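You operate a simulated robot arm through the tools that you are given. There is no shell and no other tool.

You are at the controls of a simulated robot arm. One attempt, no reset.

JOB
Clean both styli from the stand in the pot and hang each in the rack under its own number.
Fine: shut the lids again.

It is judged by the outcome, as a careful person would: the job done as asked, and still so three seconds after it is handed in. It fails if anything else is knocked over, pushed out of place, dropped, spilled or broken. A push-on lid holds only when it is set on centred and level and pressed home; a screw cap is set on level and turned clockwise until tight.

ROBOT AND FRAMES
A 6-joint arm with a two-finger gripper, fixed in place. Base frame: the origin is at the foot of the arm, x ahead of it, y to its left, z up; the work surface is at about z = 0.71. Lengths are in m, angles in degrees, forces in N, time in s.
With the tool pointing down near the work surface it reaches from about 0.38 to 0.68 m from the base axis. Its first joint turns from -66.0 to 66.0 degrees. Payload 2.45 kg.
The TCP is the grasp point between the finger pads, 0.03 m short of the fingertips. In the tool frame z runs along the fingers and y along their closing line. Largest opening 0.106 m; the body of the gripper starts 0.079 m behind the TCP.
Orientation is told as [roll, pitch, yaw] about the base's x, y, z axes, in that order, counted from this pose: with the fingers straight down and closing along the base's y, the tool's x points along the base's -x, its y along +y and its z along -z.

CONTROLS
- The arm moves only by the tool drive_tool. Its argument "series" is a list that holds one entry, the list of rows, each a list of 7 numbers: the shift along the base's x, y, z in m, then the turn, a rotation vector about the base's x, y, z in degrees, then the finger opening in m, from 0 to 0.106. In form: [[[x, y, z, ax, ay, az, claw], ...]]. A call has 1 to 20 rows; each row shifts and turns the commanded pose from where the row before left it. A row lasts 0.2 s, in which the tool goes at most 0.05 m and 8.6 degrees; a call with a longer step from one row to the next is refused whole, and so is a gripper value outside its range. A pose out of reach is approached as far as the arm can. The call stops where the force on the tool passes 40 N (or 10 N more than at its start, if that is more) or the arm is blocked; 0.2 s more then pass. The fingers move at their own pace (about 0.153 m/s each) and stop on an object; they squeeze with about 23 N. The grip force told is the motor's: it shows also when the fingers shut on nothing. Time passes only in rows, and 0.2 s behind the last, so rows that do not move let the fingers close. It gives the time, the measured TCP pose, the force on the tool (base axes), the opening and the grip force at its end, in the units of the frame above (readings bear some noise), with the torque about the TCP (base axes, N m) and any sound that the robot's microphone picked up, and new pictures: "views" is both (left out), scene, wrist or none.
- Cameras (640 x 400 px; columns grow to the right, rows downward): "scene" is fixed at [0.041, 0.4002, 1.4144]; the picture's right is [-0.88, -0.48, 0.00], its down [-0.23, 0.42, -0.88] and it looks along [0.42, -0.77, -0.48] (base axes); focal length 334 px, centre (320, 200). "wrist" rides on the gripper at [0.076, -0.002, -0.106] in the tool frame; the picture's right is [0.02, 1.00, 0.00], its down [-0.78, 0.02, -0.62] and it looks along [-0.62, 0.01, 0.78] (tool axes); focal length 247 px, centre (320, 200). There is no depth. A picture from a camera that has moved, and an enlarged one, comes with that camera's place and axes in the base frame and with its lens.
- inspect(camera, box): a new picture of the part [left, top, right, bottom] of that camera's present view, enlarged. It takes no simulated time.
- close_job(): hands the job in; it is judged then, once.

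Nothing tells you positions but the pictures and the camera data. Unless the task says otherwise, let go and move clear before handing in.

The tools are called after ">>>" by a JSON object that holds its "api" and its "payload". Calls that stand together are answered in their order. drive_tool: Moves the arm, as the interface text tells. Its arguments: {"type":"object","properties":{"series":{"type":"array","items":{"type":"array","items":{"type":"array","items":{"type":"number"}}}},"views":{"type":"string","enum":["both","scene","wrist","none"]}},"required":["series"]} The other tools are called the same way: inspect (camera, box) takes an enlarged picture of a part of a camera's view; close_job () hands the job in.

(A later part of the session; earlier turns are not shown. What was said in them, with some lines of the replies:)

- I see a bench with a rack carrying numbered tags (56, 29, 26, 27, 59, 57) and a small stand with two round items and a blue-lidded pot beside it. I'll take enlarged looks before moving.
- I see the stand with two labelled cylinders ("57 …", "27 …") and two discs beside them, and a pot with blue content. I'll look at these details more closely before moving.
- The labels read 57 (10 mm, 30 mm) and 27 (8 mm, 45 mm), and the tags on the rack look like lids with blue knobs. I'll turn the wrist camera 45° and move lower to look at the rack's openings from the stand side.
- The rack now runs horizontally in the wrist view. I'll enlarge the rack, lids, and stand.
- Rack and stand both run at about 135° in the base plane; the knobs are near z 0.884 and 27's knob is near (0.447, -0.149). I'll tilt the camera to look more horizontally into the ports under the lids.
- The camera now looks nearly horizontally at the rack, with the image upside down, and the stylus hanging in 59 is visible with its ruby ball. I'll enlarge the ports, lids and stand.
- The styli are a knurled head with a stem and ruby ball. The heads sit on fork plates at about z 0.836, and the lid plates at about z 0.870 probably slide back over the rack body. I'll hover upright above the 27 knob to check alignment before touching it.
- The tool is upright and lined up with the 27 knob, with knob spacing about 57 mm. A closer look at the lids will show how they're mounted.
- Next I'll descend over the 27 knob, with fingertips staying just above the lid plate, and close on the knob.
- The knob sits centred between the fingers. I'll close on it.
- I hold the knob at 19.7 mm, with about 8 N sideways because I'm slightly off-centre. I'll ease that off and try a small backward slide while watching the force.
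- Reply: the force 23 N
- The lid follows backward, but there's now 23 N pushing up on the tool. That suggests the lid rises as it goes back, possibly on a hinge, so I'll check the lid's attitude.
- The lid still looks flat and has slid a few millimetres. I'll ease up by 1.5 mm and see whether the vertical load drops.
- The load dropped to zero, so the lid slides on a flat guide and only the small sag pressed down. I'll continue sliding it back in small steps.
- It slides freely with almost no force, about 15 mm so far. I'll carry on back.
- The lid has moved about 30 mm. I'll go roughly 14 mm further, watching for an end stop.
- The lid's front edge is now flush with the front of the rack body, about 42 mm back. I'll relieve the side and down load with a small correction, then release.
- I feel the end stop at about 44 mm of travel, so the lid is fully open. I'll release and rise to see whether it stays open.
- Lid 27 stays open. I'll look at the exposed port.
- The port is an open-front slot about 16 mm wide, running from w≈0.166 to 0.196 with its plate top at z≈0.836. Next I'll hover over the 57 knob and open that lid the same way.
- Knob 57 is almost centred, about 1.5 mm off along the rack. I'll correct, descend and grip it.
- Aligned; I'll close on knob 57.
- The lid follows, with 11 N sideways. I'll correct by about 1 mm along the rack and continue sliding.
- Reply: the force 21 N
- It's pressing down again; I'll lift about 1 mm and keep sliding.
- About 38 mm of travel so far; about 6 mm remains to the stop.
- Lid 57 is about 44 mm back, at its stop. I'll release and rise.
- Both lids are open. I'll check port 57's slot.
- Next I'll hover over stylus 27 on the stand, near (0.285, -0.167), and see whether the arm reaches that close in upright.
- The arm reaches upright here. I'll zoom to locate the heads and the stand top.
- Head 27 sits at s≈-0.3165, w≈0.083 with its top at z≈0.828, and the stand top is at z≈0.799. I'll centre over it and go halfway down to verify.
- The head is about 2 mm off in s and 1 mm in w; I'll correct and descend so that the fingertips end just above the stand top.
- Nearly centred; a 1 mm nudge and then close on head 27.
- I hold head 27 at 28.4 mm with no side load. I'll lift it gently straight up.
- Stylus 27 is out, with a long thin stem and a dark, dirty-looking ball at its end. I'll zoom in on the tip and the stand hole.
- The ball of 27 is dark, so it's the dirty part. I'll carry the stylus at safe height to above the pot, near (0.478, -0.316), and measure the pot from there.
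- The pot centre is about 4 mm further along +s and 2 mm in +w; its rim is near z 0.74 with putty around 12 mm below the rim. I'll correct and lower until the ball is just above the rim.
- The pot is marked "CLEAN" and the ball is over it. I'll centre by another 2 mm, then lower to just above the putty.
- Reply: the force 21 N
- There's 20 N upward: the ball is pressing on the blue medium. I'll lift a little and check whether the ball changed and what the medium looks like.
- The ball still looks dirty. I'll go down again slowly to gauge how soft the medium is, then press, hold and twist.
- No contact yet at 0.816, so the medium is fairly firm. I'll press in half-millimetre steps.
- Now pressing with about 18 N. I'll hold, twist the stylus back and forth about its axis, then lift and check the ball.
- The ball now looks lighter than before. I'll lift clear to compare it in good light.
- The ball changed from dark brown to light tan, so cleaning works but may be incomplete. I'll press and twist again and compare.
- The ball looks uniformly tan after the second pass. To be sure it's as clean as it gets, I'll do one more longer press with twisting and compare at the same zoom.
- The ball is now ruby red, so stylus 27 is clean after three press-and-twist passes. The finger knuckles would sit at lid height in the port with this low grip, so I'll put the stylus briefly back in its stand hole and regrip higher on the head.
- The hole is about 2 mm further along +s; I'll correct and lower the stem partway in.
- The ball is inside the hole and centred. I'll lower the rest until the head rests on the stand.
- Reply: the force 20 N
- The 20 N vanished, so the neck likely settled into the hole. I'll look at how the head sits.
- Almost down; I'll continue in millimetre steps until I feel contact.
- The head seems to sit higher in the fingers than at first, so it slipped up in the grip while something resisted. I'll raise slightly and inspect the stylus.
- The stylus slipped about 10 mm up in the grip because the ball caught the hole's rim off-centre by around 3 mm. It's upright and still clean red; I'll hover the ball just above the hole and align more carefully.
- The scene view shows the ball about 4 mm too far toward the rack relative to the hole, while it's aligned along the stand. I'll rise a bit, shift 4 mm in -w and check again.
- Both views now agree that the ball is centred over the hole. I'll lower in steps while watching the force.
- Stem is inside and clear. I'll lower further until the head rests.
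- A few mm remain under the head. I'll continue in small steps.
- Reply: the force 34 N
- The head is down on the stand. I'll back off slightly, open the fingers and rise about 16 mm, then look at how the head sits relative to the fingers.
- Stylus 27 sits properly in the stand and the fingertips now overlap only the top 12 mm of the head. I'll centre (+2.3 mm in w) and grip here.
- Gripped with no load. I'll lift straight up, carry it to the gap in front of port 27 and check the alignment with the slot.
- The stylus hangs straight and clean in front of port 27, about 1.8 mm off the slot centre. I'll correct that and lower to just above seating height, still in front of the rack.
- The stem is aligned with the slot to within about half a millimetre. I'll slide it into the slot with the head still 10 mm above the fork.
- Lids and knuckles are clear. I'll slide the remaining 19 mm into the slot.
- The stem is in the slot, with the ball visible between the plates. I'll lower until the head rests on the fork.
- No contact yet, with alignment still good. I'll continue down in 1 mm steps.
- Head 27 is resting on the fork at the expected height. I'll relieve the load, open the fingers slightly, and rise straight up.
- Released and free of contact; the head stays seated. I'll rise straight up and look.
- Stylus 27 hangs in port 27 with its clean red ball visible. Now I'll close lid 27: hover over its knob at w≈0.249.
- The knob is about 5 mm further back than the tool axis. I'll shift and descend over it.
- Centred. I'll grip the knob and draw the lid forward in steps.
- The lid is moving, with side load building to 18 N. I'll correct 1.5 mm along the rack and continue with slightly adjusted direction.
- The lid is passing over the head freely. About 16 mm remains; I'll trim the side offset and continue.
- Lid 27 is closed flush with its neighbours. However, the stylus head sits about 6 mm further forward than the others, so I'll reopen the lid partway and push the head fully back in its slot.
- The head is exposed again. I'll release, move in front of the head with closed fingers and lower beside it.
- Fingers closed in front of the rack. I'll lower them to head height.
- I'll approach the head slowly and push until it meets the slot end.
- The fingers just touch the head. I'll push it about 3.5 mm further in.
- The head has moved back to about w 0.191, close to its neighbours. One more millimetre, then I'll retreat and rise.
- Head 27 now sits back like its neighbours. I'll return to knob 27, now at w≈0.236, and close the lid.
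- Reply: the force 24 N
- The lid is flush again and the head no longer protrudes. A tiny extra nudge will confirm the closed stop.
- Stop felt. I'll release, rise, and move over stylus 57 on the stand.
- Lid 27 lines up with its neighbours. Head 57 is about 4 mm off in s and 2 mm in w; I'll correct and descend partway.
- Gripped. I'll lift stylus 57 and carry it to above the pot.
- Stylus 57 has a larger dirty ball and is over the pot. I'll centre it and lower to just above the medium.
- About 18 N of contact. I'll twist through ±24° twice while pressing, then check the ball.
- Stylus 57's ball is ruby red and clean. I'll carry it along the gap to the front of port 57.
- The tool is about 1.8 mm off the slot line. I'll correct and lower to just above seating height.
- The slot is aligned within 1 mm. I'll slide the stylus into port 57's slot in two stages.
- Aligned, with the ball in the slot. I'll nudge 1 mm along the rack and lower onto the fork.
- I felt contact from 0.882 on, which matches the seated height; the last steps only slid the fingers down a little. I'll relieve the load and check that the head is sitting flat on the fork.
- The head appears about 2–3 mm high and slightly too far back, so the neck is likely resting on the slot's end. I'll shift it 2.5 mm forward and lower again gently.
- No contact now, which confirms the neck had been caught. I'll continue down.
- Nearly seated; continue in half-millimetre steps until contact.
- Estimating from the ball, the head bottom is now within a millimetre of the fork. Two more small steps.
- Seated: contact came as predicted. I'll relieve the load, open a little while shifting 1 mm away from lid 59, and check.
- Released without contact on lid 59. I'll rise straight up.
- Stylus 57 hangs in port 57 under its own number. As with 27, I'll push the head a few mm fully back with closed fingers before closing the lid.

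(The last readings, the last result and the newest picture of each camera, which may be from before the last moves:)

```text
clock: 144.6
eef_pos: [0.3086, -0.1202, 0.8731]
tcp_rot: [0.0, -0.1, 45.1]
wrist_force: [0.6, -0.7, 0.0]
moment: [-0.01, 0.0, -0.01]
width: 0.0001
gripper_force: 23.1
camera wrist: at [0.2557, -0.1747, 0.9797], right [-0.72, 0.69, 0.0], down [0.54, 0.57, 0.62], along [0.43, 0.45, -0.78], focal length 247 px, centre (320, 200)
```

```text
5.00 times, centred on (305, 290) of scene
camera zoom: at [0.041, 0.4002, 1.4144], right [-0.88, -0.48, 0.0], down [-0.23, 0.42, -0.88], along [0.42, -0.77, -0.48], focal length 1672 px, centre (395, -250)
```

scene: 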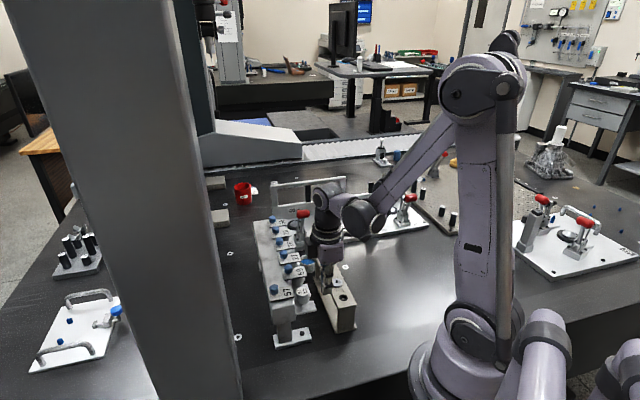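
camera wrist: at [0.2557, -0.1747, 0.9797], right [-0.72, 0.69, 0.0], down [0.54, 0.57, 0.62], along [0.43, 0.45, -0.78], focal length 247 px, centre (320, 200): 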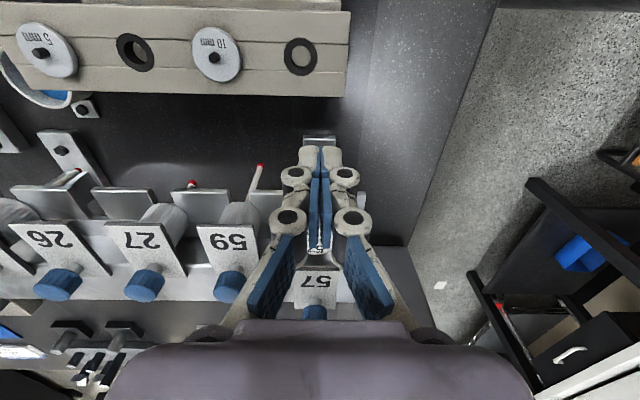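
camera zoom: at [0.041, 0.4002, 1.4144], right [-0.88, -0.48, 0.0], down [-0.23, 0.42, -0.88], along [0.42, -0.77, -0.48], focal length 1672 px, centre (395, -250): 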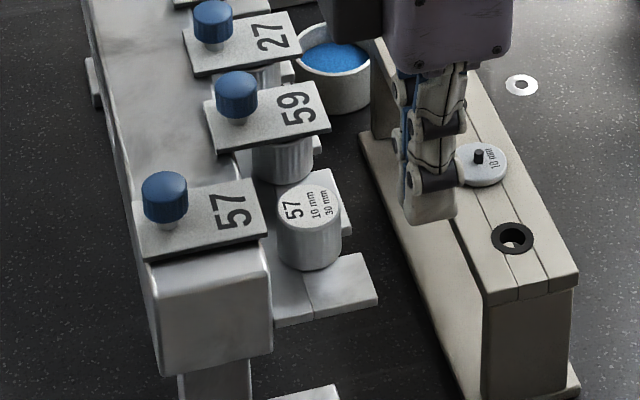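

>>> {"api": "drive_tool", "payload": {"series": [[[0.0092, 0.0092, 0, 0, 0, 0, 0], [0.0092, 0.0092, 0, 0, 0, 0, 0], [0, 0, 0, 0, 0, 0, 0]]], "views": "none"}}

>>> {"api": "drive_tool", "payload": {"series": [[[0.0012, 0.0012, 0, 0, 0, 0, 0], [0.001, 0.001, 0, 0, 0, 0, 0], [0, 0, 0, 0, 0, 0, 0]]], "views": "none"}}

>>> {"api": "drive_tool", "payload": {"series": [[[0.001, 0.001, 0, 0, 0, 0, 0], [0.001, 0.001, 0, 0, 0, 0, 0], [0, 0, 0, 0, 0, 0, 0]]], "views": "both"}}

>>> {"api": "inspect", "payload": {"camera": "scene", "box": [270, 250, 340, 330]}}

```text
clock: 145.4
eef_pos: [0.3291, -0.1004, 0.8749]
tcp_rot: [-0.1, -0.2, 45.1]
wrist_force: [0.0, -1.0, -0.6]
moment: [0.0, 0.01, 0.02]
width: 0.0001
gripper_force: 23.0
```

```text
clock: 146.2
eef_pos: [0.3313, -0.1003, 0.8745]
tcp_rot: [0.0, -0.1, 45.1]
wrist_force: [-0.1, 0.1, 0.4]
moment: [0.02, 0.04, 0.02]
width: 0.0
gripper_force: 23.6
```

```text
clock: 147.0
eef_pos: [0.3331, -0.0978, 0.8747]
tcp_rot: [0.0, -0.1, 45.1]
wrist_force: [-0.7, -1.2, 0.8]
moment: [-0.03, -0.02, -0.01]
width: 0.0058
gripper_force: 23.3
camera wrist: at [0.2796, -0.1528, 0.9797], right [-0.72, 0.69, 0.0], down [0.54, 0.57, 0.62], along [0.43, 0.45, -0.78], focal length 247 px, centre (320, 200)
```

scene: 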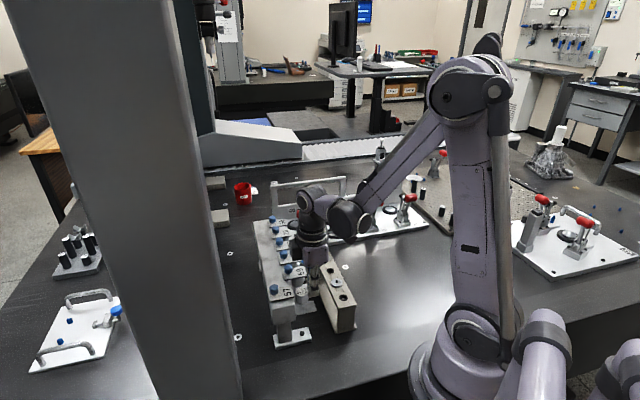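
wrist: 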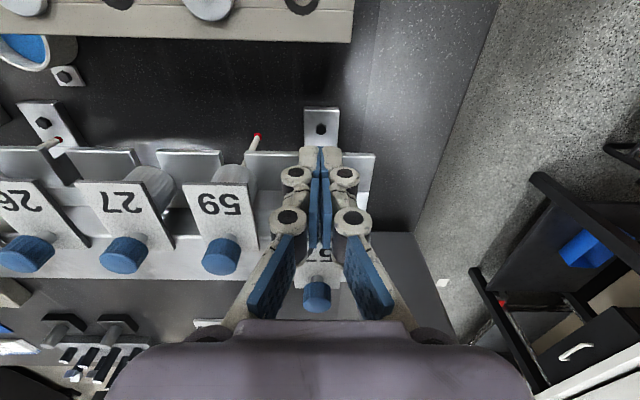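

```text
5.00 times, centred on (305, 290) of scene
camera zoom: at [0.041, 0.4002, 1.4144], right [-0.88, -0.48, 0.0], down [-0.23, 0.42, -0.88], along [0.42, -0.77, -0.48], focal length 1672 px, centre (395, -250)
```

zoom: 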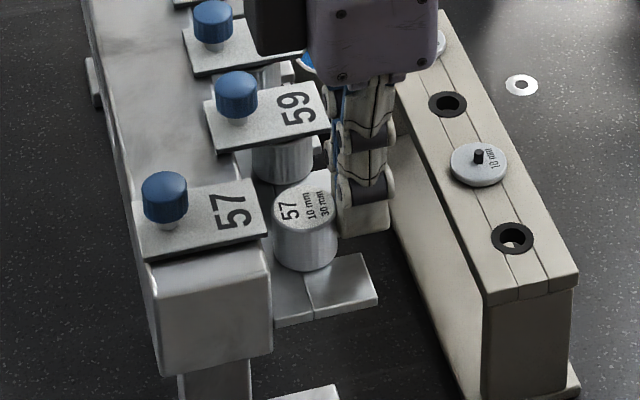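

The head is back at w≈0.191. I'll retreat, rise and go to knob 57.

>>> {"api": "drive_tool", "payload": {"series": [[[-0.006, -0.006, 0, 0, 0, 0, 0], [-0.015, -0.015, 0, 0, 0, 0, 0], [0, 0, 0.03, 0, 0, 0, 0], [0, 0, 0.03, 0, 0, 0, 0], [0, 0, 0.025, 0, 0, 0, 0.04], [0.02, 0.02, 0, 0, 0, 0, 0.04], [0.025, 0.025, 0, 0, 0, 0, 0.04], [0.025, 0.025, 0, 0, 0, 0, 0.04], [0.012, 0.012, 0, 0, 0, 0, 0.04], [0, 0, 0, 0, 0, 0, 0.04]]]}}

>>> {"api": "inspect", "payload": {"camera": "wrist", "box": [240, 80, 400, 220]}}

>>> {"api": "inspect", "payload": {"camera": "scene", "box": [270, 250, 340, 330]}}

```text
clock: 149.2
eef_pos: [0.3964, -0.0354, 0.9594]
tcp_rot: [0.0, -0.1, 45.1]
wrist_force: [0.0, 0.9, -0.4]
moment: [0.03, 0.02, 0.0]
width: 0.04
gripper_force: 0.0
camera wrist: at [0.3428, -0.0912, 1.0651], right [-0.72, 0.69, 0.0], down [0.54, 0.56, 0.62], along [0.43, 0.45, -0.78], focal length 247 px, centre (320, 200)
```

scene: 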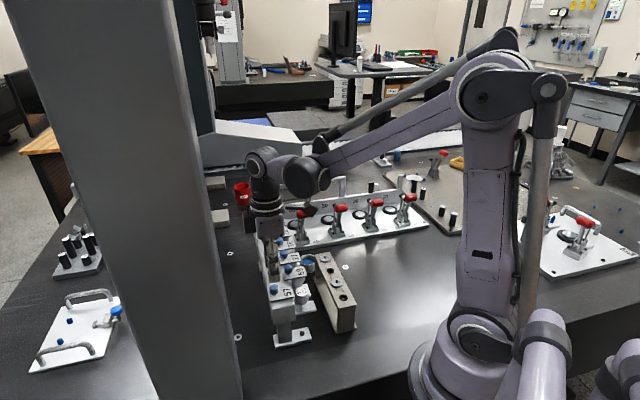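
wrist: 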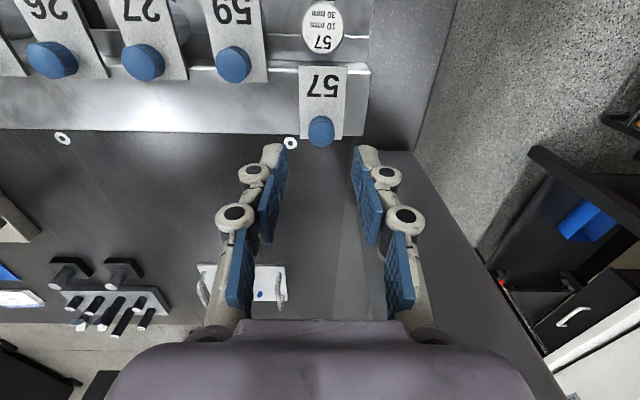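

```text
2.86 times, centred on (320, 150) of wrist
camera zoom: at [0.3428, -0.0912, 1.0651], right [-0.72, 0.69, 0.0], down [0.54, 0.56, 0.62], along [0.43, 0.45, -0.78], focal length 706 px, centre (320, 343)
```

zoom: 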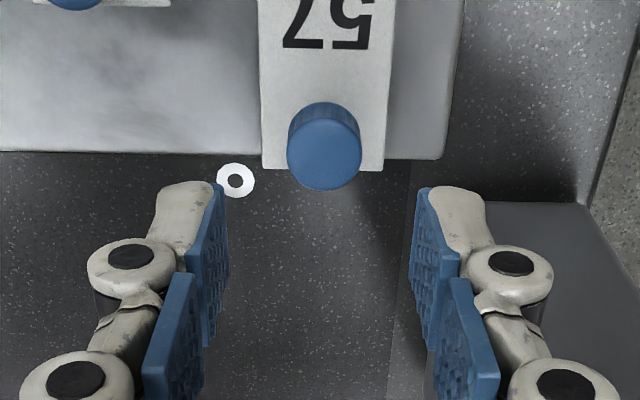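

```text
5.00 times, centred on (305, 290) of scene
camera zoom: at [0.041, 0.4002, 1.4144], right [-0.88, -0.48, 0.0], down [-0.23, 0.42, -0.88], along [0.42, -0.77, -0.48], focal length 1672 px, centre (395, -250)
```

zoom: 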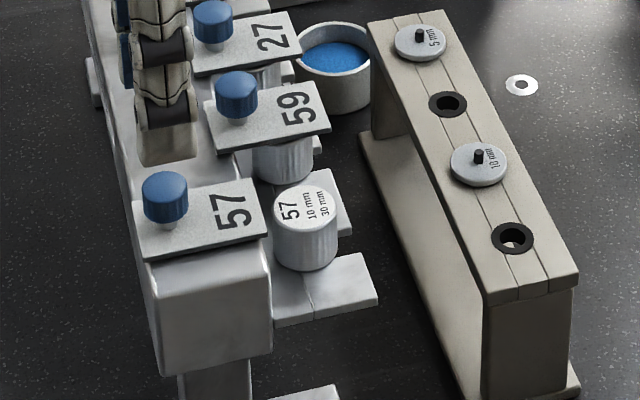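

Knob 57 is aligned. I'll descend and verify before gripping.

>>> {"api": "drive_tool", "payload": {"series": [[[0, 0, -0.02, 0, 0, 0, 0.04], [0, 0, -0.02, 0, 0, 0, 0.04], [0, 0, -0.0095, 0, 0, 0, 0.04], [0, 0, 0, 0, 0, 0, 0.04]]], "views": "wrist"}}

>>> {"api": "inspect", "payload": {"camera": "wrist", "box": [240, 100, 400, 240]}}

```text
clock: 150.2
eef_pos: [0.395, -0.0352, 0.908]
tcp_rot: [0.0, -0.2, 45.1]
wrist_force: [0.0, 0.2, 0.6]
moment: [-0.01, 0.02, -0.02]
width: 0.0398
gripper_force: 0.0
camera wrist: at [0.3414, -0.0912, 1.014], right [-0.72, 0.69, 0.0], down [0.54, 0.57, 0.62], along [0.43, 0.45, -0.78], focal length 247 px, centre (320, 200)
```

wrist: 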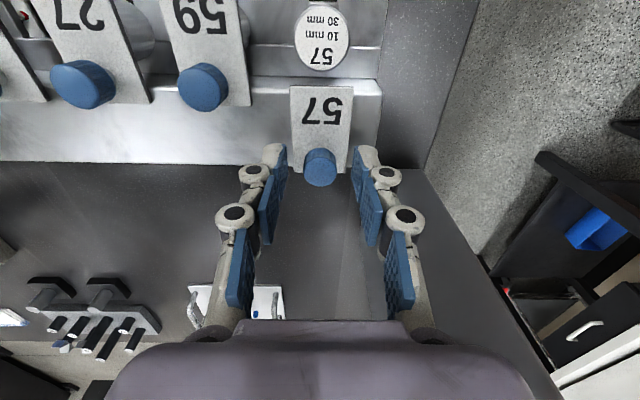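

```text
2.86 times, centred on (320, 170) of wrist
camera zoom: at [0.3414, -0.0912, 1.014], right [-0.72, 0.69, 0.0], down [0.54, 0.57, 0.62], along [0.43, 0.45, -0.78], focal length 706 px, centre (320, 286)
```

zoom: 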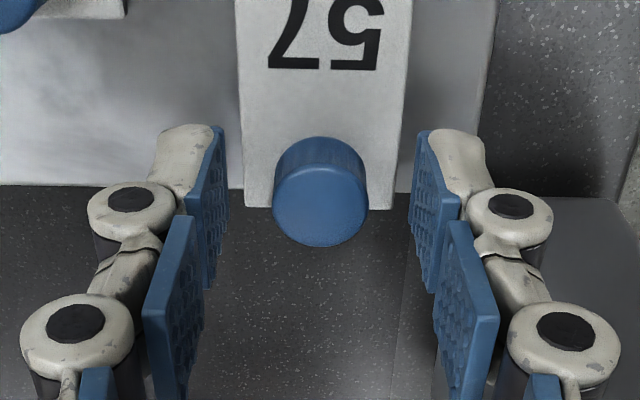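

>>> {"api": "drive_tool", "payload": {"series": [[[0, 0, 0, 0, 0, 0, 0.01], [0, 0, 0, 0, 0, 0, 0.01], [0, 0, 0.0015, 0, 0, 0, 0.01], [-0.0021, -0.0021, 0, 0, 0, 0, 0.01], [-0.0021, -0.0021, 0, 0, 0, 0, 0.01], [-0.0021, -0.0021, 0.0002, 0, 0, 0, 0.01]]], "views": "none"}}

>>> {"api": "drive_tool", "payload": {"series": [[[-0.0021, -0.0021, 0, 0, 0, 0, 0.01], [-0.0021, -0.0021, 0.0002, 0, 0, 0, 0.01], [-0.0021, -0.0021, 0, 0, 0, 0, 0.01]]], "views": "wrist"}}

```text
clock: 151.6
eef_pos: [0.3891, -0.043, 0.9117]
tcp_rot: [0.0, -0.2, 45.0]
wrist_force: [-1.6, 3.3, 0.2]
moment: [0.06, 0.04, -0.02]
width: 0.0191
gripper_force: 23.5
```

```text
clock: 152.4
eef_pos: [0.3825, -0.0484, 0.9112]
tcp_rot: [0.0, -0.2, 45.1]
wrist_force: [-3.9, 5.5, -0.1]
moment: [0.09, 0.14, 0.01]
width: 0.0194
gripper_force: 23.1
camera wrist: at [0.3283, -0.1045, 1.0169], right [-0.72, 0.69, 0.0], down [0.54, 0.56, 0.62], along [0.43, 0.45, -0.78], focal length 247 px, centre (320, 200)
```

wrist: 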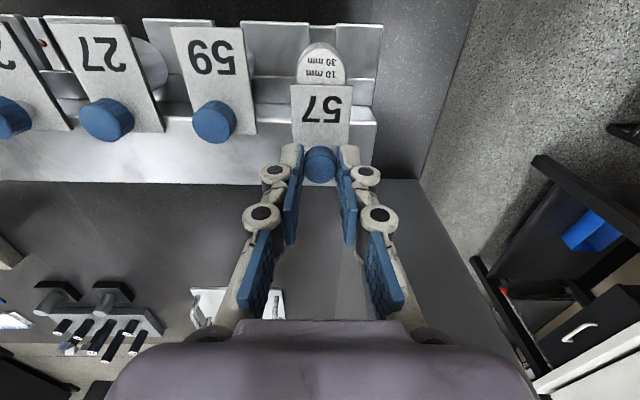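

Sliding smoothly over the head. I'll trim the side load and continue.

>>> {"api": "drive_tool", "payload": {"series": [[[-0.0004, 0.0004, 0, 0, 0, 0, 0.01], [-0.0021, -0.0021, 0.0002, 0, 0, 0, 0.01], [-0.0021, -0.0021, 0, 0, 0, 0, 0.01], [-0.0021, -0.0021, 0, 0, 0, 0, 0.01]]], "views": "none"}}

>>> {"api": "drive_tool", "payload": {"series": [[[-0.0021, -0.0021, 0.0002, 0, 0, 0, 0.01], [-0.0021, -0.0021, 0, 0, 0, 0, 0.01], [-0.0021, -0.0021, 0, 0, 0, 0, 0.01]]], "views": "none"}}

>>> {"api": "drive_tool", "payload": {"series": [[[-0.0014, -0.0014, 0, 0, 0, 0, 0.01], [-0.0014, -0.0014, 0, 0, 0, 0, 0.01]]], "views": "wrist"}}

>>> {"api": "inspect", "payload": {"camera": "wrist", "box": [150, 50, 430, 220]}}

```text
clock: 153.4
eef_pos: [0.3754, -0.0556, 0.9126]
tcp_rot: [0.0, -0.2, 45.1]
wrist_force: [-3.0, 4.4, 0.0]
moment: [0.16, 0.04, 0.0]
width: 0.0192
gripper_force: 23.6
```

```text
clock: 154.2
eef_pos: [0.3686, -0.0615, 0.9111]
tcp_rot: [-0.1, -0.1, 45.1]
wrist_force: [-2.5, 2.8, 3.8]
moment: [0.13, 0.07, 0.05]
width: 0.0194
gripper_force: 22.5
```

```text
clock: 154.8
eef_pos: [0.3672, -0.0653, 0.9117]
tcp_rot: [0.0, -0.2, 45.1]
wrist_force: [-3.6, 2.9, 8.1]
moment: [0.14, 0.01, -0.01]
width: 0.0196
gripper_force: 23.0
camera wrist: at [0.3125, -0.12, 1.0168], right [-0.72, 0.69, 0.0], down [0.54, 0.57, 0.62], along [0.43, 0.45, -0.78], focal length 247 px, centre (320, 200)
```

wrist: 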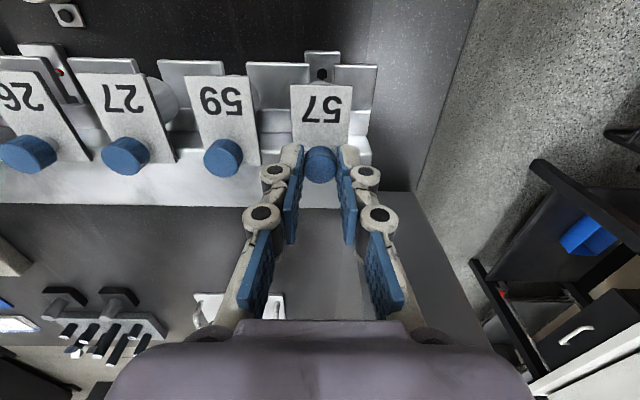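

```text
2.29 times, centred on (290, 135) of wrist
camera zoom: at [0.3125, -0.12, 1.0168], right [-0.72, 0.69, 0.0], down [0.54, 0.57, 0.62], along [0.43, 0.45, -0.78], focal length 564 px, centre (389, 349)
```

zoom: 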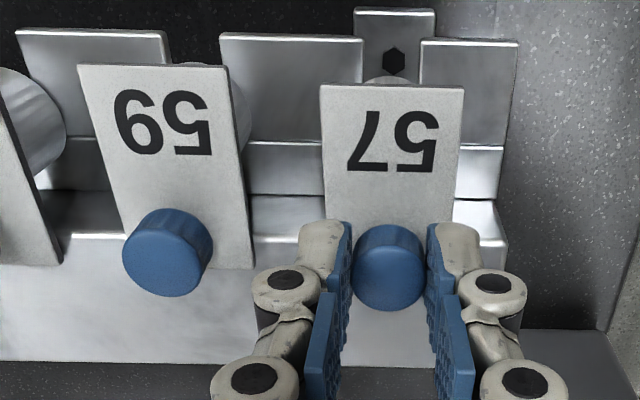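

The lid is about 4 mm short of its neighbours' line. I'll continue to the stop.

>>> {"api": "drive_tool", "payload": {"series": [[[-0.0002, 0.0002, 0.0008, 0, 0, 0, 0.01], [-0.001, -0.001, 0, 0, 0, 0, 0.01], [-0.001, -0.001, 0, 0, 0, 0, 0.01], [-0.0008, -0.0008, 0, 0, 0, 0, 0.01]]], "views": "none"}}

>>> {"api": "drive_tool", "payload": {"series": [[[-0.0007, -0.0007, 0, 0, 0, 0, 0.01], [0, 0, 0, 0, 0, 0, 0.01]]], "views": "wrist"}}

>>> {"api": "inspect", "payload": {"camera": "wrist", "box": [150, 50, 430, 220]}}

```text
clock: 155.8
eef_pos: [0.3644, -0.067, 0.9123]
tcp_rot: [0.0, -0.1, 45.1]
wrist_force: [1.0, -0.6, -1.0]
moment: [-0.05, -0.01, 0.04]
width: 0.0194
gripper_force: 22.7
```

```text
clock: 156.4
eef_pos: [0.3635, -0.0679, 0.9124]
tcp_rot: [0.0, -0.4, 45.1]
wrist_force: [6.5, 2.4, 0.0]
moment: [0.12, -0.26, 0.01]
width: 0.0192
gripper_force: 23.3
camera wrist: at [0.3099, -0.1226, 1.0182], right [-0.72, 0.69, 0.0], down [0.54, 0.56, 0.63], along [0.43, 0.45, -0.78], focal length 247 px, centre (320, 200)
```

wrist: 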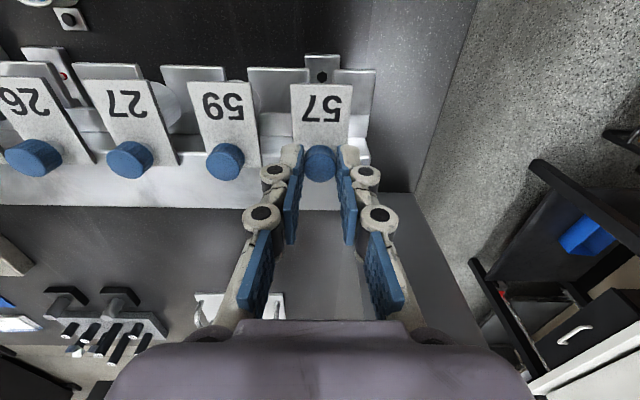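

```text
2.29 times, centred on (290, 135) of wrist
camera zoom: at [0.3099, -0.1226, 1.0182], right [-0.72, 0.69, 0.0], down [0.54, 0.56, 0.63], along [0.43, 0.45, -0.78], focal length 564 px, centre (389, 349)
```

zoom: 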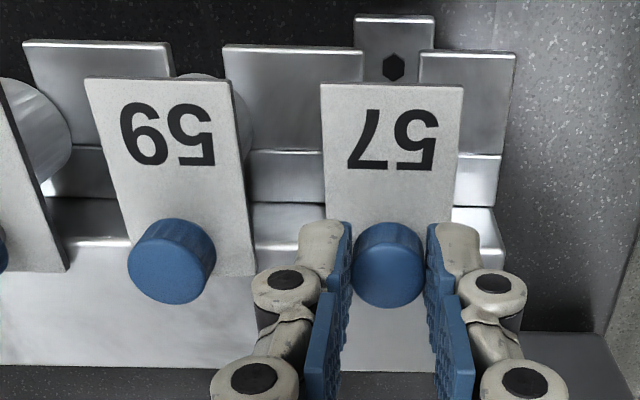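

Lid 57 is flush with its neighbours and at its stop. I'll release and move clear, then check everything.

>>> {"api": "drive_tool", "payload": {"series": [[[0.0002, 0.0002, 0, 0, 0, 0, 0.01], [0, 0, 0, 0, 0, 0, 0.04], [0, 0, 0, 0, 0, 0, 0.04], [0, 0, 0.03, 0, 0, 0, 0.04], [0, 0, 0.03, 0, 0, 0, 0.04], [0, 0, 0.03, 0, 0, 0, 0.04], [0.0, -0.035, 0, 0, 0, 0, 0.05], [0.0, -0.04, 0, 0, 0, 0, 0.06], [0.0, -0.04, 0, 0, 0, 0, 0.06], [0.0, -0.04, 0, 0, 0, 0, 0.06], [0, 0, 0, 0, 0, 0, 0.06]]]}}

>>> {"api": "inspect", "payload": {"camera": "wrist", "box": [160, 80, 480, 280]}}

>>> {"api": "inspect", "payload": {"camera": "scene", "box": [240, 200, 370, 350]}}

```text
clock: 158.8
eef_pos: [0.3631, -0.2226, 1.0038]
tcp_rot: [0.0, -0.2, 45.1]
wrist_force: [0.3, 0.9, -0.9]
moment: [0.0, -0.04, -0.02]
width: 0.0603
gripper_force: 0.1
camera wrist: at [0.3091, -0.2779, 1.1095], right [-0.72, 0.69, 0.0], down [0.54, 0.57, 0.62], along [0.43, 0.45, -0.78], focal length 247 px, centre (320, 200)
```

scene: 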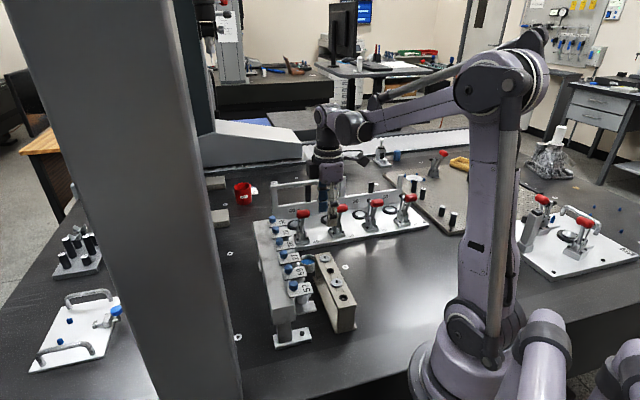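
wrist: 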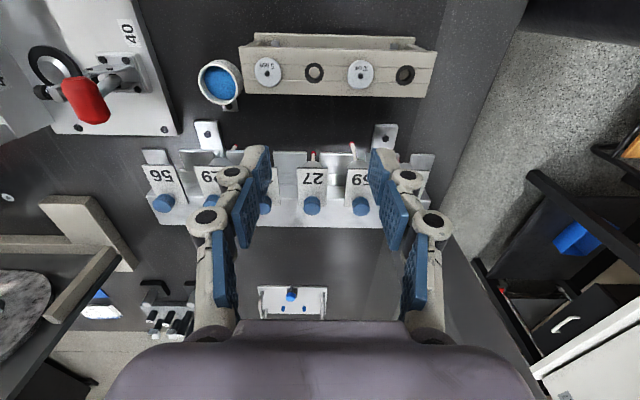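

```text
2.00 times, centred on (320, 180) of wrist
camera zoom: at [0.3091, -0.2779, 1.1095], right [-0.72, 0.69, 0.0], down [0.54, 0.57, 0.62], along [0.43, 0.45, -0.78], focal length 494 px, centre (320, 240)
```

zoom: 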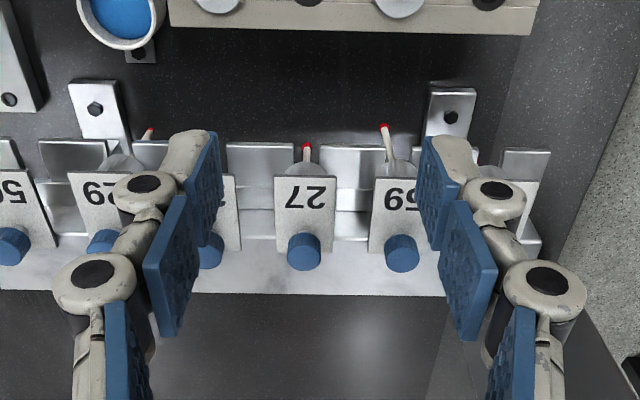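

```text
2.67 times, centred on (305, 275) of scene
camera zoom: at [0.041, 0.4002, 1.4144], right [-0.88, -0.48, 0.0], down [-0.23, 0.42, -0.88], along [0.42, -0.77, -0.48], focal length 892 px, centre (360, 0)
```

zoom: 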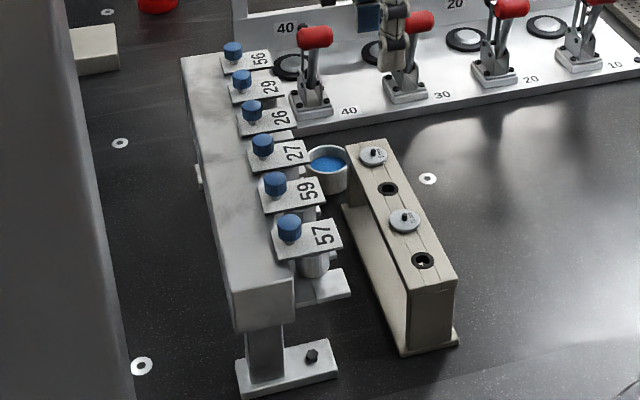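

All lids look closed. I'll take a low oblique look under the lids to confirm both styli hang straight with clean balls.

>>> {"api": "drive_tool", "payload": {"series": [[[-0.0076, 0.0078, -0.02, 4.24, -4.24, 0, 0.106], [-0.0076, 0.0078, -0.02, 4.24, -4.24, 0, 0.106], [-0.0076, 0.0078, -0.02, 4.24, -4.24, 0, 0.106], [-0.0076, 0.0078, -0.02, 4.24, -4.24, 0, 0.106], [-0.0076, 0.0078, -0.02, 4.24, -4.24, 0, 0.106], [0, 0, 0, 0, 0, 0, 0.106]]], "views": "wrist"}}

>>> {"api": "inspect", "payload": {"camera": "wrist", "box": [200, 80, 480, 260]}}

>>> {"api": "inspect", "payload": {"camera": "wrist", "box": [230, 110, 410, 230]}}

```text
clock: 160.2
eef_pos: [0.3237, -0.183, 0.9024]
tcp_rot: [0.0, -30.2, 45.1]
wrist_force: [-0.2, 0.5, -0.4]
moment: [-0.04, 0.03, 0.01]
width: 0.1062
gripper_force: 0.0
camera wrist: at [0.2392, -0.2691, 0.9547], right [-0.72, 0.69, -0.01], down [0.24, 0.27, 0.93], along [0.65, 0.67, -0.36], focal length 247 px, centre (320, 200)
```

wrist: 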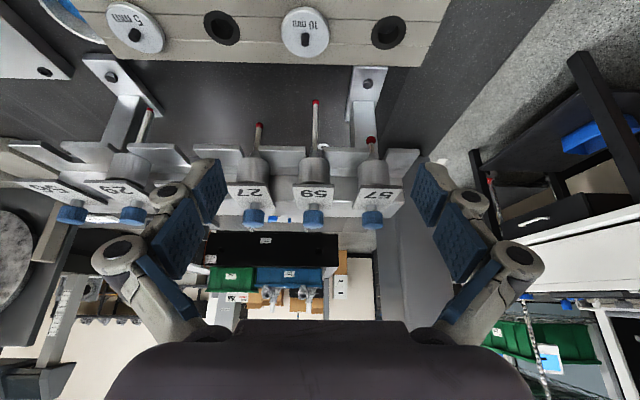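

```text
2.22 times, centred on (340, 170) of wrist
camera zoom: at [0.2392, -0.2691, 0.9547], right [-0.72, 0.69, -0.01], down [0.24, 0.27, 0.93], along [0.65, 0.67, -0.36], focal length 549 px, centre (276, 267)
```

zoom: 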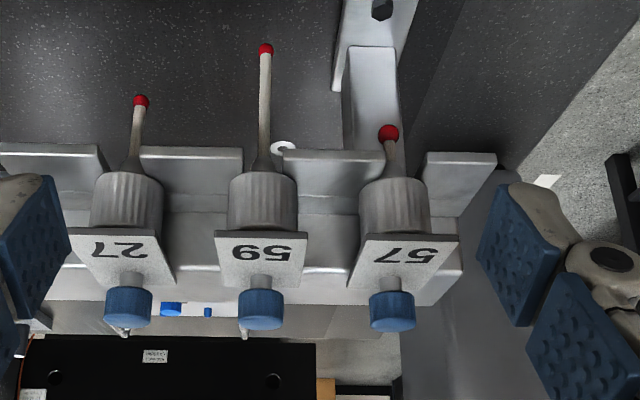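

```text
3.33 times, centred on (320, 170) of wrist
camera zoom: at [0.2392, -0.2691, 0.9547], right [-0.72, 0.69, -0.01], down [0.24, 0.27, 0.93], along [0.65, 0.67, -0.36], focal length 823 px, centre (320, 300)
```

zoom: 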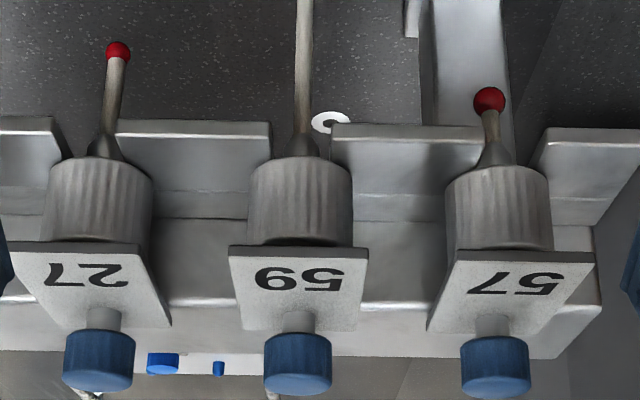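

Both styli hang exactly like the one in 59, upright with clean ruby balls, and lids 27 and 57 are shut in line with the others. I'll move the arm clear upward and then hand in.

>>> {"api": "drive_tool", "payload": {"series": [[[0, 0, 0.03, -4.24, 4.24, 0, 0.106], [0, 0, 0.03, -4.24, 4.24, 0, 0.106], [0, 0, 0.03, -4.24, 4.24, 0, 0.106], [0, 0, 0.03, -4.24, 4.24, 0, 0.106], [0.01, 0, 0.03, -4.24, 4.24, 0, 0.106], [0, 0, 0, 0, 0, 0, 0.106]]]}}

>>> {"api": "inspect", "payload": {"camera": "scene", "box": [230, 190, 390, 350]}}

```text
clock: 161.6
eef_pos: [0.333, -0.1817, 1.055]
tcp_rot: [0.0, -0.1, 45.1]
wrist_force: [0.4, 0.6, -0.3]
moment: [-0.02, -0.03, 0.01]
width: 0.1057
gripper_force: 0.0
camera wrist: at [0.2796, -0.237, 1.1603], right [-0.72, 0.69, 0.0], down [0.54, 0.57, 0.62], along [0.43, 0.45, -0.78], focal length 247 px, centre (320, 200)
```

scene: 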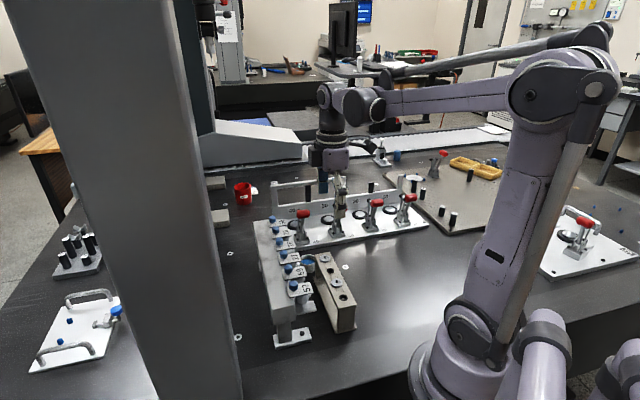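
wrist: 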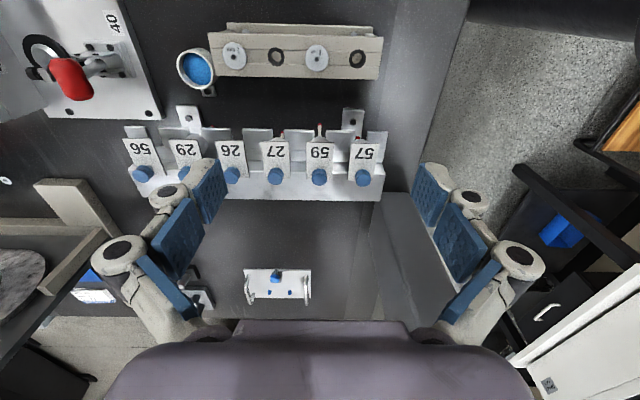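

```text
2.50 times, centred on (310, 270) of scene
camera zoom: at [0.041, 0.4002, 1.4144], right [-0.88, -0.48, 0.0], down [-0.23, 0.42, -0.88], along [0.42, -0.77, -0.48], focal length 836 px, centre (345, 25)
```

zoom: 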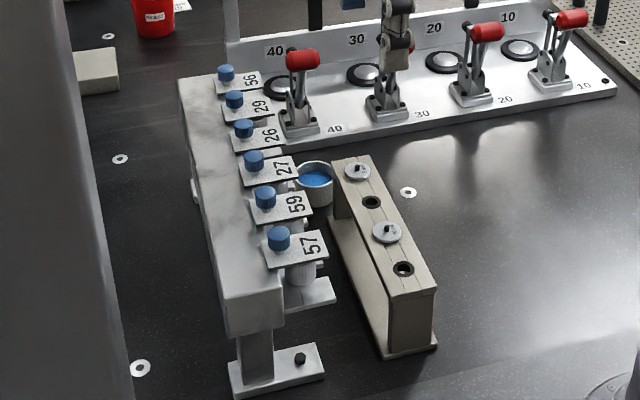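

Styli 27 and 57 hang clean in their own ports, all six lids line up shut, and nothing else has been disturbed. The arm is clear, so I'm handing the job in.

>>> {"api": "close_job", "payload": {}}

```text
The job is handed in.
```

Both styli are clean, each hangs in the rack under its own number (27 and 57), and both lids are shut again. I handed the job in with the arm clear and nothing else moved.

- **Cleaning:** I pressed and twisted each ball in the pot until it turned from dark to ruby red. Stylus 27 took three passes and stylus 57 took one.
- **Rack:** In the last look under the lids, both styli hung upright, level with the one already in 59. Lids 27 and 57 were closed in line with the other four.
- **Slips along the way:** Stylus 27 caught the rim of its stand hole when I put it back to regrip it, and 57 first sat too high on the edge of its slot. Both slid a little in the fingers, but neither was dropped. I reseated them and saw no damage.
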